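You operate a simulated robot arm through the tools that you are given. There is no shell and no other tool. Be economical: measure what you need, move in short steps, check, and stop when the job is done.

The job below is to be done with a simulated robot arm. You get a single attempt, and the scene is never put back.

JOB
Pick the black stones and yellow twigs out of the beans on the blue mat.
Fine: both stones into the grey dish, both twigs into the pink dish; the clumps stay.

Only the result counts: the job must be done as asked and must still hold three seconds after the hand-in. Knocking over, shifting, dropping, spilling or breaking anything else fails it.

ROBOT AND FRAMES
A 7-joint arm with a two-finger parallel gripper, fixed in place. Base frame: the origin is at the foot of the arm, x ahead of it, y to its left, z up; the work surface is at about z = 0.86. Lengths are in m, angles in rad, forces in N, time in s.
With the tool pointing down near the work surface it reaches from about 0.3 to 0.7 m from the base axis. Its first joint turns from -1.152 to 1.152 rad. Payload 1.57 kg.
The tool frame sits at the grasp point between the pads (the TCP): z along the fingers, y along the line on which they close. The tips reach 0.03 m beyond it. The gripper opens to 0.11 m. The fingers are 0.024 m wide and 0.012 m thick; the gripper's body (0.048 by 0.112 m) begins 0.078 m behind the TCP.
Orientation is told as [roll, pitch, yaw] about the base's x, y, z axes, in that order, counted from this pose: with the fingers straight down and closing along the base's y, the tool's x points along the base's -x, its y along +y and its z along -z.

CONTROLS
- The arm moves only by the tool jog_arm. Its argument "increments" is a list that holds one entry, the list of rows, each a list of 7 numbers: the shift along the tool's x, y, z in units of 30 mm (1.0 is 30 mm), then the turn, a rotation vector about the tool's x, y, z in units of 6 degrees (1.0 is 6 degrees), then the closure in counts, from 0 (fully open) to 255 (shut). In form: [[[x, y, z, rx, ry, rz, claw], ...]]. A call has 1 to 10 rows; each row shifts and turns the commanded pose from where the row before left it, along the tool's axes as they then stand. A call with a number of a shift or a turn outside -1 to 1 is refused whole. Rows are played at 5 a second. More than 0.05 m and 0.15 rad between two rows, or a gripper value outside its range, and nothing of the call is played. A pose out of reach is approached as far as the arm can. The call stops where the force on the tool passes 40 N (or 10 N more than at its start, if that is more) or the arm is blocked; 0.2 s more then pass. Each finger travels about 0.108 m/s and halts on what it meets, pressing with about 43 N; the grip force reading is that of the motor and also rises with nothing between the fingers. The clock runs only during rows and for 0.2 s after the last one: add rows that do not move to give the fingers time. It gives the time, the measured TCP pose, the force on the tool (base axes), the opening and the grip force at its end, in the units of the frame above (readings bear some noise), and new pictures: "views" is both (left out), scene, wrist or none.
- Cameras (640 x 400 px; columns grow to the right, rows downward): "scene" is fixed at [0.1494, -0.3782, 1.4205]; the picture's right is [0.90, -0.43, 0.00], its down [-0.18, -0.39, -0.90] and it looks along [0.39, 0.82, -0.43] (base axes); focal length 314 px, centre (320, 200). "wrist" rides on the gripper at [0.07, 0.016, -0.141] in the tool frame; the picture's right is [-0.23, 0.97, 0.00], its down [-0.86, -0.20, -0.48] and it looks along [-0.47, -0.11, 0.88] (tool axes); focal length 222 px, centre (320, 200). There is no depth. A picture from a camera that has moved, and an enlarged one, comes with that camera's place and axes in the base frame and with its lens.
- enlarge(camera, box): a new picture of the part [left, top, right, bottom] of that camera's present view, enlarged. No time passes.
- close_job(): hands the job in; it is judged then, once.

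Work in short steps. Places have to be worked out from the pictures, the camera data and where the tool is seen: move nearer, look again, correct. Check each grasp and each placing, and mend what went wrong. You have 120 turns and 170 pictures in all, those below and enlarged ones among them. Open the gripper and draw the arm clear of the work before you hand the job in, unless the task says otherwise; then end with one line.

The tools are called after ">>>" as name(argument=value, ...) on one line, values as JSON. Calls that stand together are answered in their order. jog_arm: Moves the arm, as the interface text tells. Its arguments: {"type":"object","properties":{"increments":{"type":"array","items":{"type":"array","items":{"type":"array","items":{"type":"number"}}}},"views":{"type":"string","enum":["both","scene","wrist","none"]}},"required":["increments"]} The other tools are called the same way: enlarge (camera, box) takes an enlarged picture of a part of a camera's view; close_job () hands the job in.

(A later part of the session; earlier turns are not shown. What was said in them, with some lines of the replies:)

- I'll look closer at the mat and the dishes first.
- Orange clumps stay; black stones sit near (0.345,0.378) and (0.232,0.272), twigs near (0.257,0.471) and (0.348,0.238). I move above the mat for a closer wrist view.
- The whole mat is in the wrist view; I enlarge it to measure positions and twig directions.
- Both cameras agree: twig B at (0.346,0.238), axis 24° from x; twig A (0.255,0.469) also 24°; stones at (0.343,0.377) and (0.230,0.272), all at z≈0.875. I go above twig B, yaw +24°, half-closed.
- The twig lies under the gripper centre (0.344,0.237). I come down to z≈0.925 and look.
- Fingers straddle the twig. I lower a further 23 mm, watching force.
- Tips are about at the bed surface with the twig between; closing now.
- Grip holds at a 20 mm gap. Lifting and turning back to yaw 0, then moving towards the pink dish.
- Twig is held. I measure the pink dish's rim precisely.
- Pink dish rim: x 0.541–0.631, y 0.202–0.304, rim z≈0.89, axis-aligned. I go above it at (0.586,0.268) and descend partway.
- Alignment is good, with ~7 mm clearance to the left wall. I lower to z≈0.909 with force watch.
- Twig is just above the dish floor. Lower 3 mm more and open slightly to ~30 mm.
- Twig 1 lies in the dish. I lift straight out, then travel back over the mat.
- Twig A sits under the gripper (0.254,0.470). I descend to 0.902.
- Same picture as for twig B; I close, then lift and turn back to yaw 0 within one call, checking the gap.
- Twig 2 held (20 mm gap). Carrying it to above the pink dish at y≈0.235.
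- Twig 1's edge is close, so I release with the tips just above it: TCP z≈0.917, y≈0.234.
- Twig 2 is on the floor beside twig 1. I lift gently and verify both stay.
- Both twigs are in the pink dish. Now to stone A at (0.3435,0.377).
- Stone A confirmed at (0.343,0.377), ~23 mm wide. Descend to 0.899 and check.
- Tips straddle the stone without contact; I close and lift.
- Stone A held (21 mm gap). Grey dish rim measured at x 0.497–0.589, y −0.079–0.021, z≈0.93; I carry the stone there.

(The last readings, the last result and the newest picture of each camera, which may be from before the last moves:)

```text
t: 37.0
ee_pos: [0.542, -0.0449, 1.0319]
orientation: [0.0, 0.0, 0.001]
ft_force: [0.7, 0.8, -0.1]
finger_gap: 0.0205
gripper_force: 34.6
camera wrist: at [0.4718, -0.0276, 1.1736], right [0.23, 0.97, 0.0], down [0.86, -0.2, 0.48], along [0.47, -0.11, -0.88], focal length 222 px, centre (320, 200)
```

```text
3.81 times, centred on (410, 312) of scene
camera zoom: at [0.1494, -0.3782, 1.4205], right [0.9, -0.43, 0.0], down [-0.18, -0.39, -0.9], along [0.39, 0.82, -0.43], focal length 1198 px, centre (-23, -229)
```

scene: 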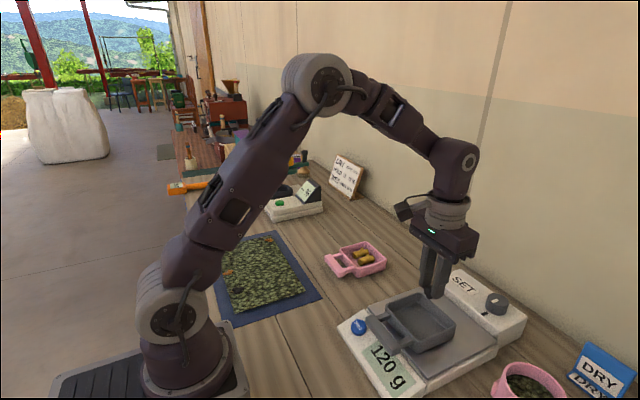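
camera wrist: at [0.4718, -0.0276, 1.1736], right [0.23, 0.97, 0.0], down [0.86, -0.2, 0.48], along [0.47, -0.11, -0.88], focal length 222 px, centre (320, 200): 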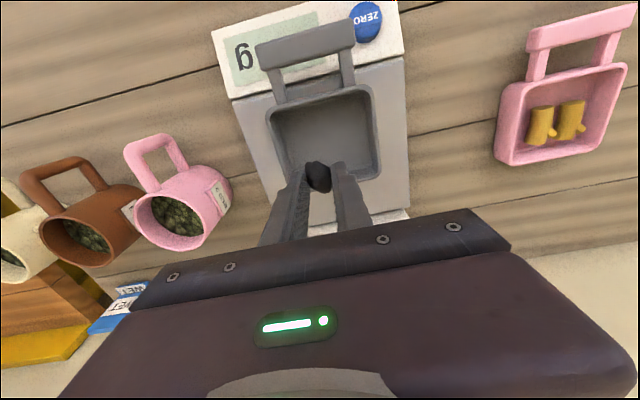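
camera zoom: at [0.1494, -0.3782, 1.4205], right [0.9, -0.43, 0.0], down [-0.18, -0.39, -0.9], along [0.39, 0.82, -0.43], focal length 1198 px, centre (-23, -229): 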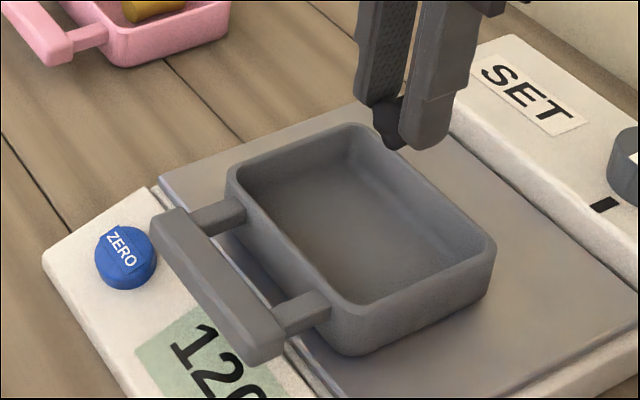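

Wrist view confirms dish centre ≈(0.541,−0.033). I place stone A toward the far half at (0.560,−0.045), lowering with force watch.

>>> jog_arm(increments=[[[-0.62, 0, 0.6, 0, 0, 0, 255], [0, 0, 0.8, 0, 0, 0, 255], [0, 0, 0.8, 0, 0, 0, 255], [0, 0, 0.5, 0, 0, 0, 255], [0, 0, 0, 0, 0, 0, 255]]], views="wrist")

>>> enlarge(camera="scene", box=[340, 260, 480, 365])

```text
t: 38.2
ee_pos: [0.5599, -0.0441, 0.952]
orientation: [0.001, -0.001, 0.001]
ft_force: [-0.1, -0.4, 0.2]
finger_gap: 0.0207
gripper_force: 34.0
camera wrist: at [0.4902, -0.0273, 1.0933], right [0.23, 0.97, 0.0], down [0.86, -0.2, 0.48], along [0.47, -0.11, -0.88], focal length 222 px, centre (320, 200)
```

wrist: 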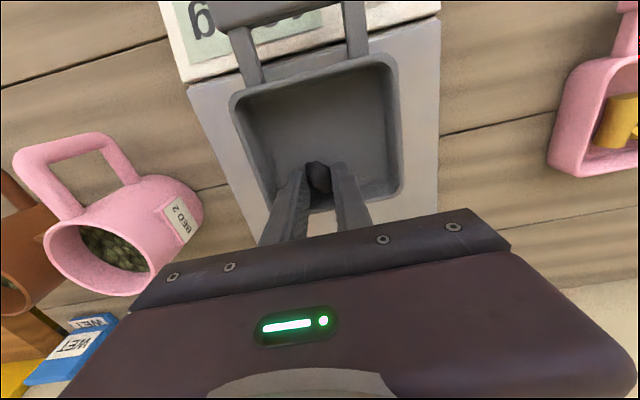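

```text
3.81 times, centred on (410, 312) of scene
camera zoom: at [0.1494, -0.3782, 1.4205], right [0.9, -0.43, 0.0], down [-0.18, -0.39, -0.9], along [0.39, 0.82, -0.43], focal length 1198 px, centre (-23, -229)
```

zoom: 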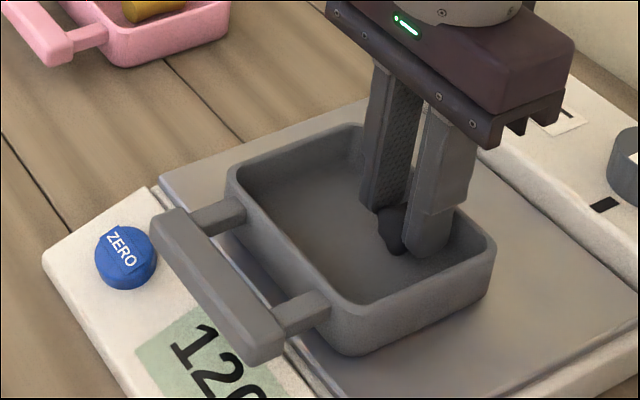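

The stone is inside just above the floor; lower 4 mm and open slightly.

>>> jog_arm(increments=[[[0, 0, 0.13, 0, 0, 0, 255], [0, 0, 0, 0, 0, 0, 255], [0, 0, 0, 0, 0, 0, 185], [0, 0, 0, 0, 0, 0, 185], [0, 0, 0, 0, 0, 0, 185]]], views="none")

>>> enlarge(camera="scene", box=[340, 260, 480, 365])

```text
t: 39.4
ee_pos: [0.5599, -0.0426, 0.9466]
orientation: [-0.001, -0.001, 0.0]
ft_force: [-0.3, 0.4, 0.5]
finger_gap: 0.0304
gripper_force: 0.0
```

```text
3.81 times, centred on (410, 312) of scene
camera zoom: at [0.1494, -0.3782, 1.4205], right [0.9, -0.43, 0.0], down [-0.18, -0.39, -0.9], along [0.39, 0.82, -0.43], focal length 1198 px, centre (-23, -229)
```

zoom: 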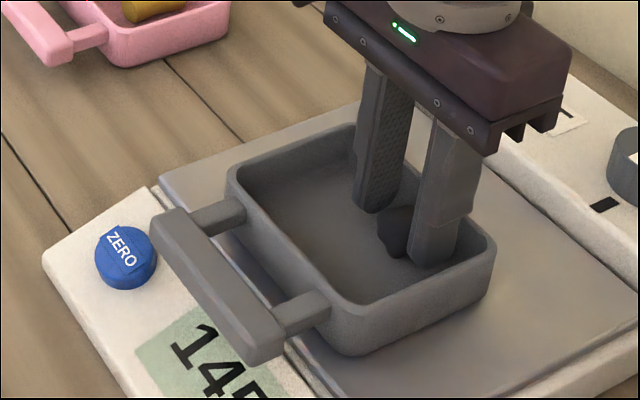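

Released, scale now reads ~145 g. Lift out and travel to stone B at (0.230,0.272).

>>> jog_arm(increments=[[[0, 0, -0.6, 0, 0, 0, 185], [0, 0, -1, 0, 0, 0, 185], [0, 0, -1, 0, 0, 0, 185], [0, 0, -1, 0, 0, 0, 150], [1, 0.9, 0, 0, 0, 0, 110], [1, 0.9, 0, 0, 0, 0, 110], [1, 0.9, 0, 0, 0, 0, 110], [1, 0.9, 0, 0, 0, 0, 110], [1, 0.9, 0, 0, 0, 0, 110], [1, 0.9, 0, 0, 0, 0, 110]]], views="none")

>>> jog_arm(increments=[[[1, 1, 0, 0, 0, 0, 93], [1, 1, 0, 0, 0, 0, 93], [1, 1, 0, 0, 0, 0, 93], [1, 1, 0, 0, 0, 0, 93], [1, 1, 0, 0, 0, 0, 93], [0, 0.1, 0, 0, 0, 0, 93], [0, 0, 0, 0, 0, 0, 93]]])

>>> enlarge(camera="scene", box=[340, 270, 480, 375])

>>> enlarge(camera="wrist", box=[240, 80, 400, 200])

```text
t: 41.6
ee_pos: [0.3798, 0.1186, 1.0554]
orientation: [-0.001, -0.002, 0.001]
ft_force: [-0.3, 0.3, 0.8]
finger_gap: 0.0626
gripper_force: 0.1
```

```text
t: 43.2
ee_pos: [0.2301, 0.2717, 1.0562]
orientation: [-0.001, 0.0, 0.0]
ft_force: [-0.2, -0.2, 0.4]
finger_gap: 0.07
gripper_force: 0.0
camera wrist: at [0.16, 0.2882, 1.1972], right [0.23, 0.97, 0.0], down [0.86, -0.2, 0.48], along [0.47, -0.11, -0.88], focal length 222 px, centre (320, 200)
```

scene: 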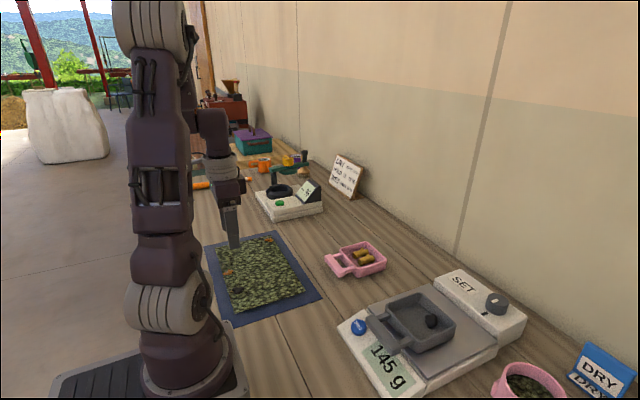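
wrist: 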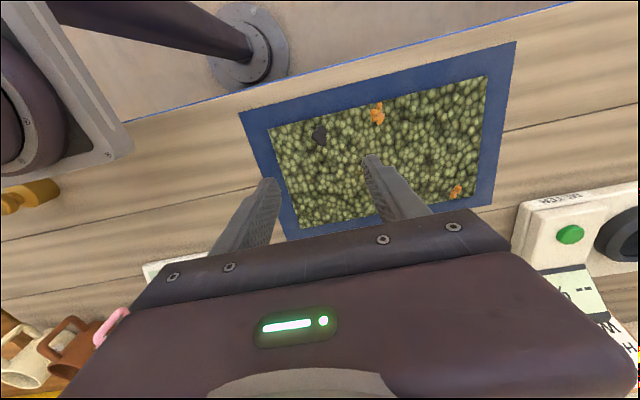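

```text
3.81 times, centred on (410, 322) of scene
camera zoom: at [0.1494, -0.3782, 1.4205], right [0.9, -0.43, 0.0], down [-0.18, -0.39, -0.9], along [0.39, 0.82, -0.43], focal length 1198 px, centre (-23, -267)
```

zoom: 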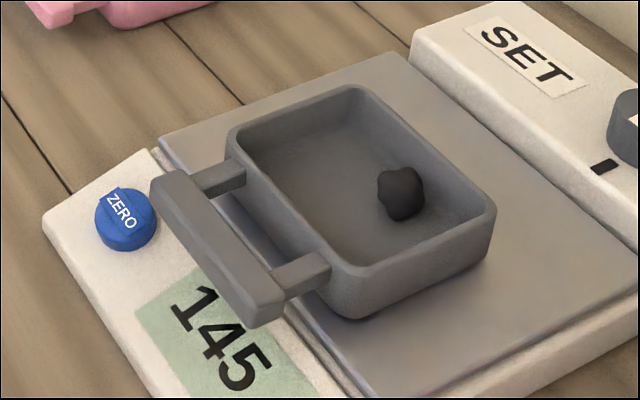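

```text
3.33 times, centred on (320, 140) of wrist
camera zoom: at [0.16, 0.2882, 1.1972], right [0.23, 0.97, 0.0], down [0.86, -0.2, 0.48], along [0.47, -0.11, -0.88], focal length 740 px, centre (320, 400)
```

zoom: 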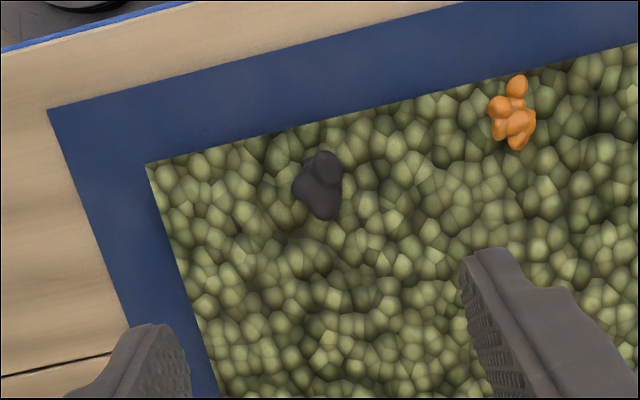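

Stone A is in the grey dish; stone B is directly under the tool, long axis along x. Descend to 0.899.

>>> jog_arm(increments=[[[0, 0, 1, 0, 0, 0, 93], [0, 0, 1, 0, 0, 0, 93], [0, 0, 1, 0, 0, 0, 93], [0, 0, 1, 0, 0, 0, 93], [0, 0, 0.8, 0, 0, 0, 93], [0, 0, 0.4, 0, 0, 0, 93], [0, 0, 0, 0, 0, 0, 93]]], views="wrist")

>>> enlarge(camera="scene", box=[200, 240, 290, 310])

```text
t: 44.8
ee_pos: [0.2294, 0.2723, 0.898]
orientation: [-0.001, 0.002, 0.0]
ft_force: [0.1, -0.3, -0.7]
finger_gap: 0.0698
gripper_force: 0.1
camera wrist: at [0.1593, 0.2879, 1.0403], right [0.23, 0.97, 0.0], down [0.86, -0.2, 0.48], along [0.46, -0.11, -0.88], focal length 222 px, centre (320, 200)
```

wrist: 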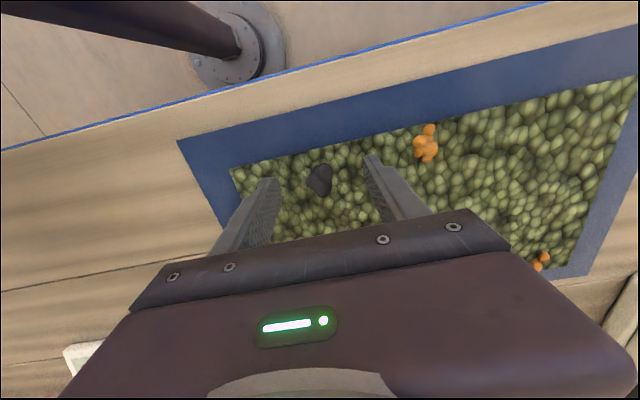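

```text
5.71 times, centred on (245, 275) of scene
camera zoom: at [0.1494, -0.3782, 1.4205], right [0.9, -0.43, 0.0], down [-0.18, -0.39, -0.9], along [0.39, 0.82, -0.43], focal length 1797 px, centre (749, -229)
```

zoom: 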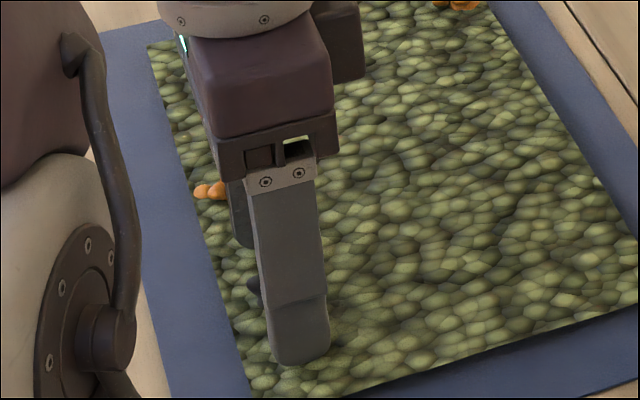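

Straddled and clear of the clump; closing and lifting.

>>> jog_arm(increments=[[[0, 0, 0, 0, 0, 0, 255], [0, 0, 0, 0, 0, 0, 255], [0, 0, 0, 0, 0, 0, 255], [0, 0, 0, 0, 0, 0, 255], [0, 0, -0.4, 0, 0, 0, 255], [0, 0, -0.6, 0, 0, 0, 255], [0, 0, -1, 0, 0, 0, 255], [0, 0, -1, 0, 0, 0, 255], [0, 0, -1, 0, 0, 0, 255], [0, 0, -1, 0, 0, 0, 255]]])

```text
t: 47.0
ee_pos: [0.2301, 0.2734, 1.049]
orientation: [0.0, 0.002, 0.0]
ft_force: [0.0, -0.4, 0.2]
finger_gap: 0.0206
gripper_force: 34.3
camera wrist: at [0.1602, 0.2895, 1.1906], right [0.23, 0.97, 0.0], down [0.86, -0.2, 0.48], along [0.47, -0.11, -0.88], focal length 222 px, centre (320, 200)
```

scene: 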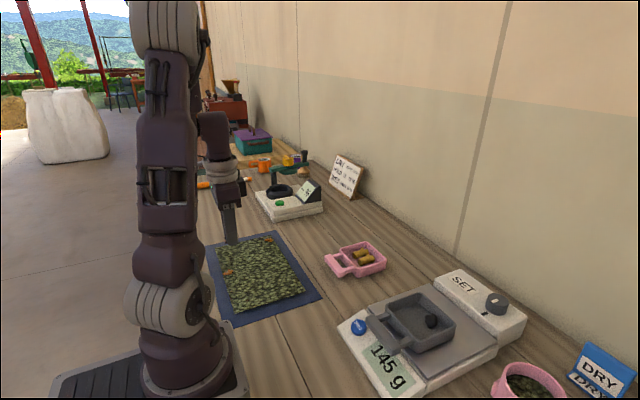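
wrist: 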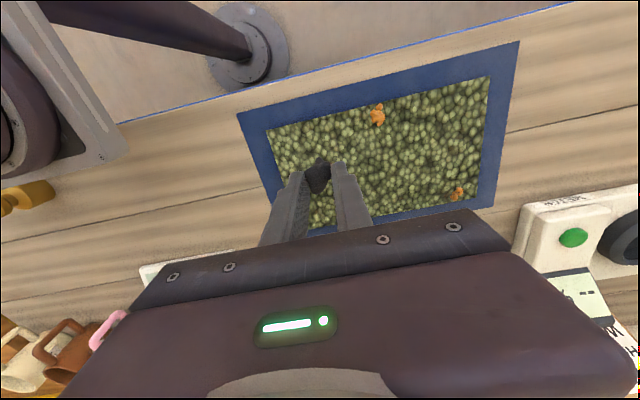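

Stone B held. Carry to above the near half of the grey dish (0.522,−0.025).

>>> jog_arm(increments=[[[-0.97, -0.995, 0, 0, 0, 0, 255], [-0.97, -0.995, 0, 0, 0, 0, 255], [-0.97, -0.995, 0, 0, 0, 0, 255], [-0.97, -0.995, 0, 0, 0, 0, 255], [-0.97, -0.995, 0, 0, 0, 0, 255], [-0.97, -0.995, 0, 0, 0, 0, 255], [-0.97, -0.995, 0, 0, 0, 0, 255], [-0.97, -0.995, 0, 0, 0, 0, 255], [-0.97, -0.995, 0, 0, 0, 0, 255], [-0.97, -0.995, 0, 0, 0, 0, 255]]], views="none")

>>> jog_arm(increments=[[[0, 0, 0.8, 0, 0, 0, 255], [0, 0, 0.8, 0, 0, 0, 255], [0, 0, 0, 0, 0, 0, 255]]], views="wrist")

>>> enlarge(camera="scene", box=[340, 260, 480, 365])

```text
t: 49.2
ee_pos: [0.5205, -0.0306, 1.0501]
orientation: [0.0, 0.001, 0.001]
ft_force: [-0.1, 0.3, -0.4]
finger_gap: 0.0205
gripper_force: 34.2
```

```text
t: 50.0
ee_pos: [0.5207, -0.0288, 1.0004]
orientation: [-0.001, 0.0, 0.001]
ft_force: [-0.1, 0.1, -0.1]
finger_gap: 0.0203
gripper_force: 34.1
camera wrist: at [0.4509, -0.0123, 1.143], right [0.23, 0.97, 0.0], down [0.86, -0.2, 0.48], along [0.47, -0.11, -0.88], focal length 222 px, centre (320, 200)
```

wrist: 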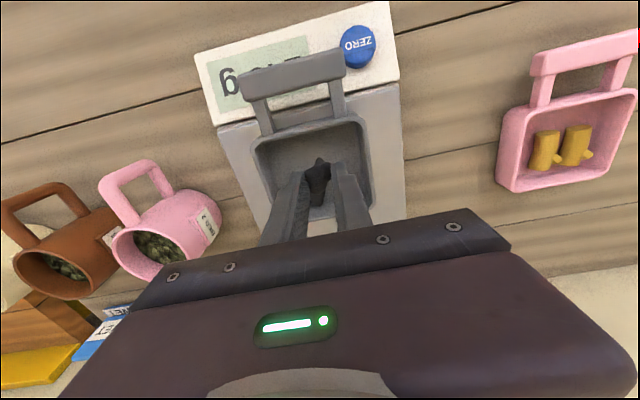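

```text
3.81 times, centred on (410, 312) of scene
camera zoom: at [0.1494, -0.3782, 1.4205], right [0.9, -0.43, 0.0], down [-0.18, -0.39, -0.9], along [0.39, 0.82, -0.43], focal length 1198 px, centre (-23, -229)
```

zoom: 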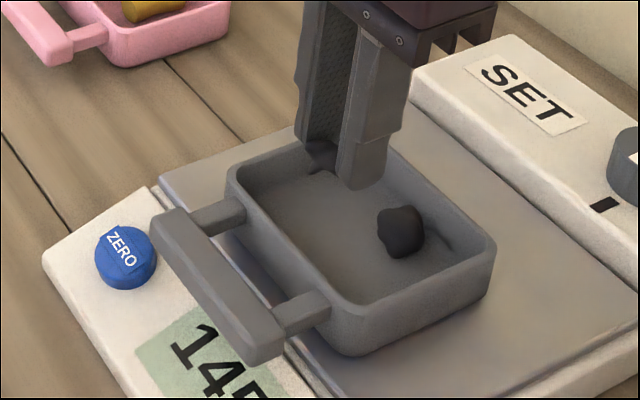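

Aligned over the free half. Lower into the dish to z≈0.95.

>>> jog_arm(increments=[[[-0.1, 0.1, 0.7, 0, 0, 0, 255], [0, 0, 0.6, 0, 0, 0, 255], [0, 0, 0.35, 0, 0, 0, 255], [0, 0, 0, 0, 0, 0, 255]]], views="none")

>>> enlarge(camera="scene", box=[340, 260, 480, 365])

>>> enlarge(camera="wrist", box=[200, 80, 420, 240])

```text
t: 51.0
ee_pos: [0.5237, -0.0238, 0.951]
orientation: [0.001, 0.001, 0.001]
ft_force: [-0.5, -0.2, 1.0]
finger_gap: 0.0209
gripper_force: 33.9
```

```text
3.81 times, centred on (410, 312) of scene
camera zoom: at [0.1494, -0.3782, 1.4205], right [0.9, -0.43, 0.0], down [-0.18, -0.39, -0.9], along [0.39, 0.82, -0.43], focal length 1198 px, centre (-23, -229)
```

zoom: 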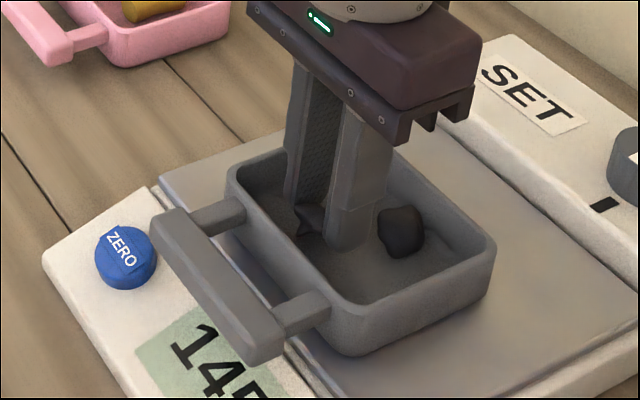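

```text
2.50 times, centred on (310, 160) of wrist
camera zoom: at [0.4542, -0.0076, 1.0935], right [0.23, 0.97, 0.0], down [0.85, -0.2, 0.48], along [0.47, -0.11, -0.88], focal length 555 px, centre (345, 300)
```

zoom: 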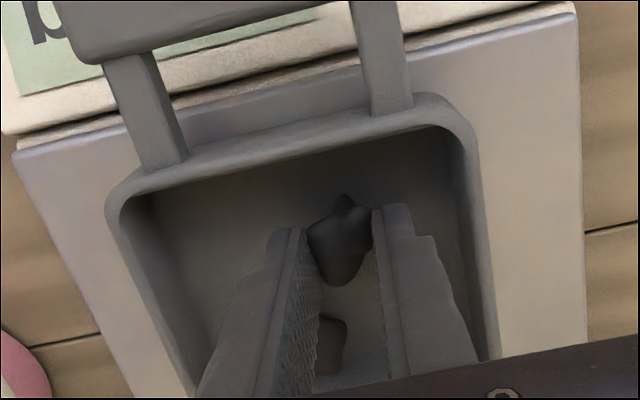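

Stone B is in the dish and clear of A and the walls. Lower 4 mm, release slightly, lift out.

>>> jog_arm(increments=[[[0, 0, 0.13, 0, 0, 0, 255], [0, 0, 0, 0, 0, 0, 255], [0, 0, 0, 0, 0, 0, 185], [0, 0, 0, 0, 0, 0, 185], [0, 0, 0, 0, 0, 0, 185], [0, 0, -0.5, 0, 0, 0, 185], [0, 0, -1, 0, 0, 0, 185], [0, 0, -1, 0, 0, 0, 185], [0, 0, -1, 0, 0, 0, 185], [0, 0, -1, 0, 0, 0, 100]]], views="none")

>>> jog_arm(increments=[[[1, 0, -1, 0, 0, 0, 0], [1, 0, -1, 0, 0, 0, 0], [1, 0, -1, 0, 0, 0, 0], [1, 0, 0, 0, 0, 0, 0], [0, 0, 0, 0, 0, 0, 0]]])

>>> enlarge(camera="scene", box=[310, 230, 480, 375])

>>> enlarge(camera="scene", box=[200, 220, 330, 330])

```text
t: 53.2
ee_pos: [0.5247, -0.024, 1.0816]
orientation: [0.0, 0.0, -0.001]
ft_force: [0.4, 0.0, 0.0]
finger_gap: 0.0669
gripper_force: 0.1
```

```text
t: 54.4
ee_pos: [0.4039, -0.0235, 1.1739]
orientation: [0.0, 0.0, 0.0]
ft_force: [0.0, -0.2, 0.4]
finger_gap: 0.11
gripper_force: 0.0
camera wrist: at [0.3336, -0.0075, 1.3163], right [0.23, 0.97, 0.0], down [0.86, -0.2, 0.48], along [0.47, -0.11, -0.88], focal length 222 px, centre (320, 200)
```

scene: 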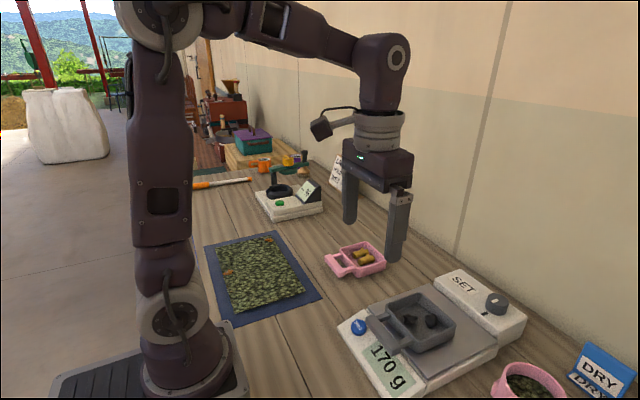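
wrist: 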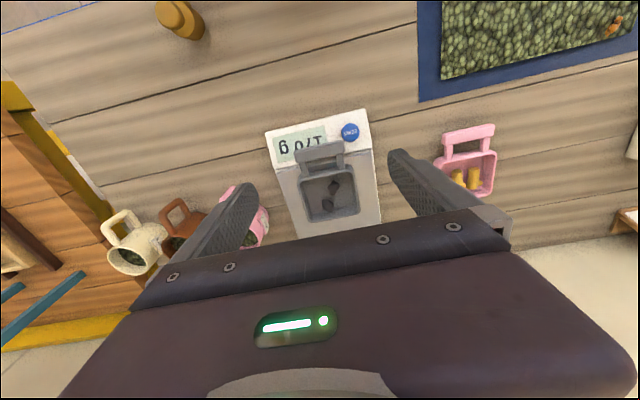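

```text
2.76 times, centred on (395, 302) of scene
camera zoom: at [0.1494, -0.3782, 1.4205], right [0.9, -0.43, 0.0], down [-0.18, -0.39, -0.9], along [0.39, 0.82, -0.43], focal length 868 px, centre (113, -83)
```

zoom: 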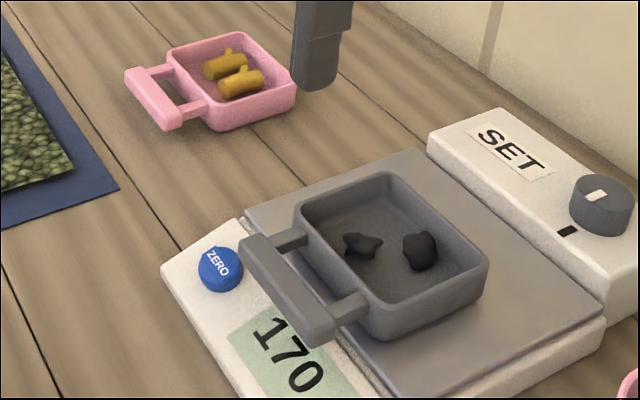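

```text
3.64 times, centred on (265, 275) of scene
camera zoom: at [0.1494, -0.3782, 1.4205], right [0.9, -0.43, 0.0], down [-0.18, -0.39, -0.9], along [0.39, 0.82, -0.43], focal length 1144 px, centre (520, -73)
```

zoom: 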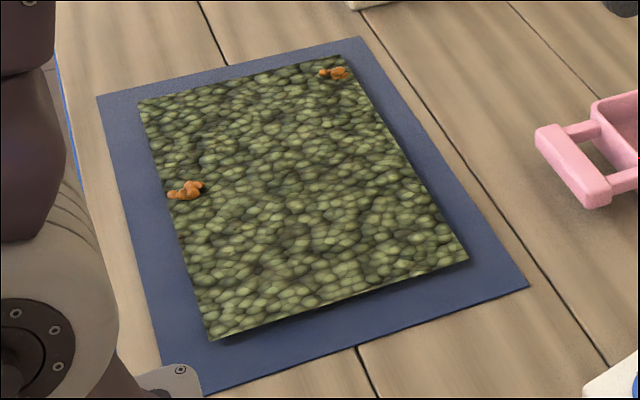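

Both stones are in the grey dish, both twigs in the pink dish, and the clumps have not moved. The arm is clear and open, so I hand in.

>>> close_job()

```text
The job is handed in.
```

The job is handed in: both stones are in the grey dish, both twigs are in the pink dish, and the two clumps are still in place on the mat.
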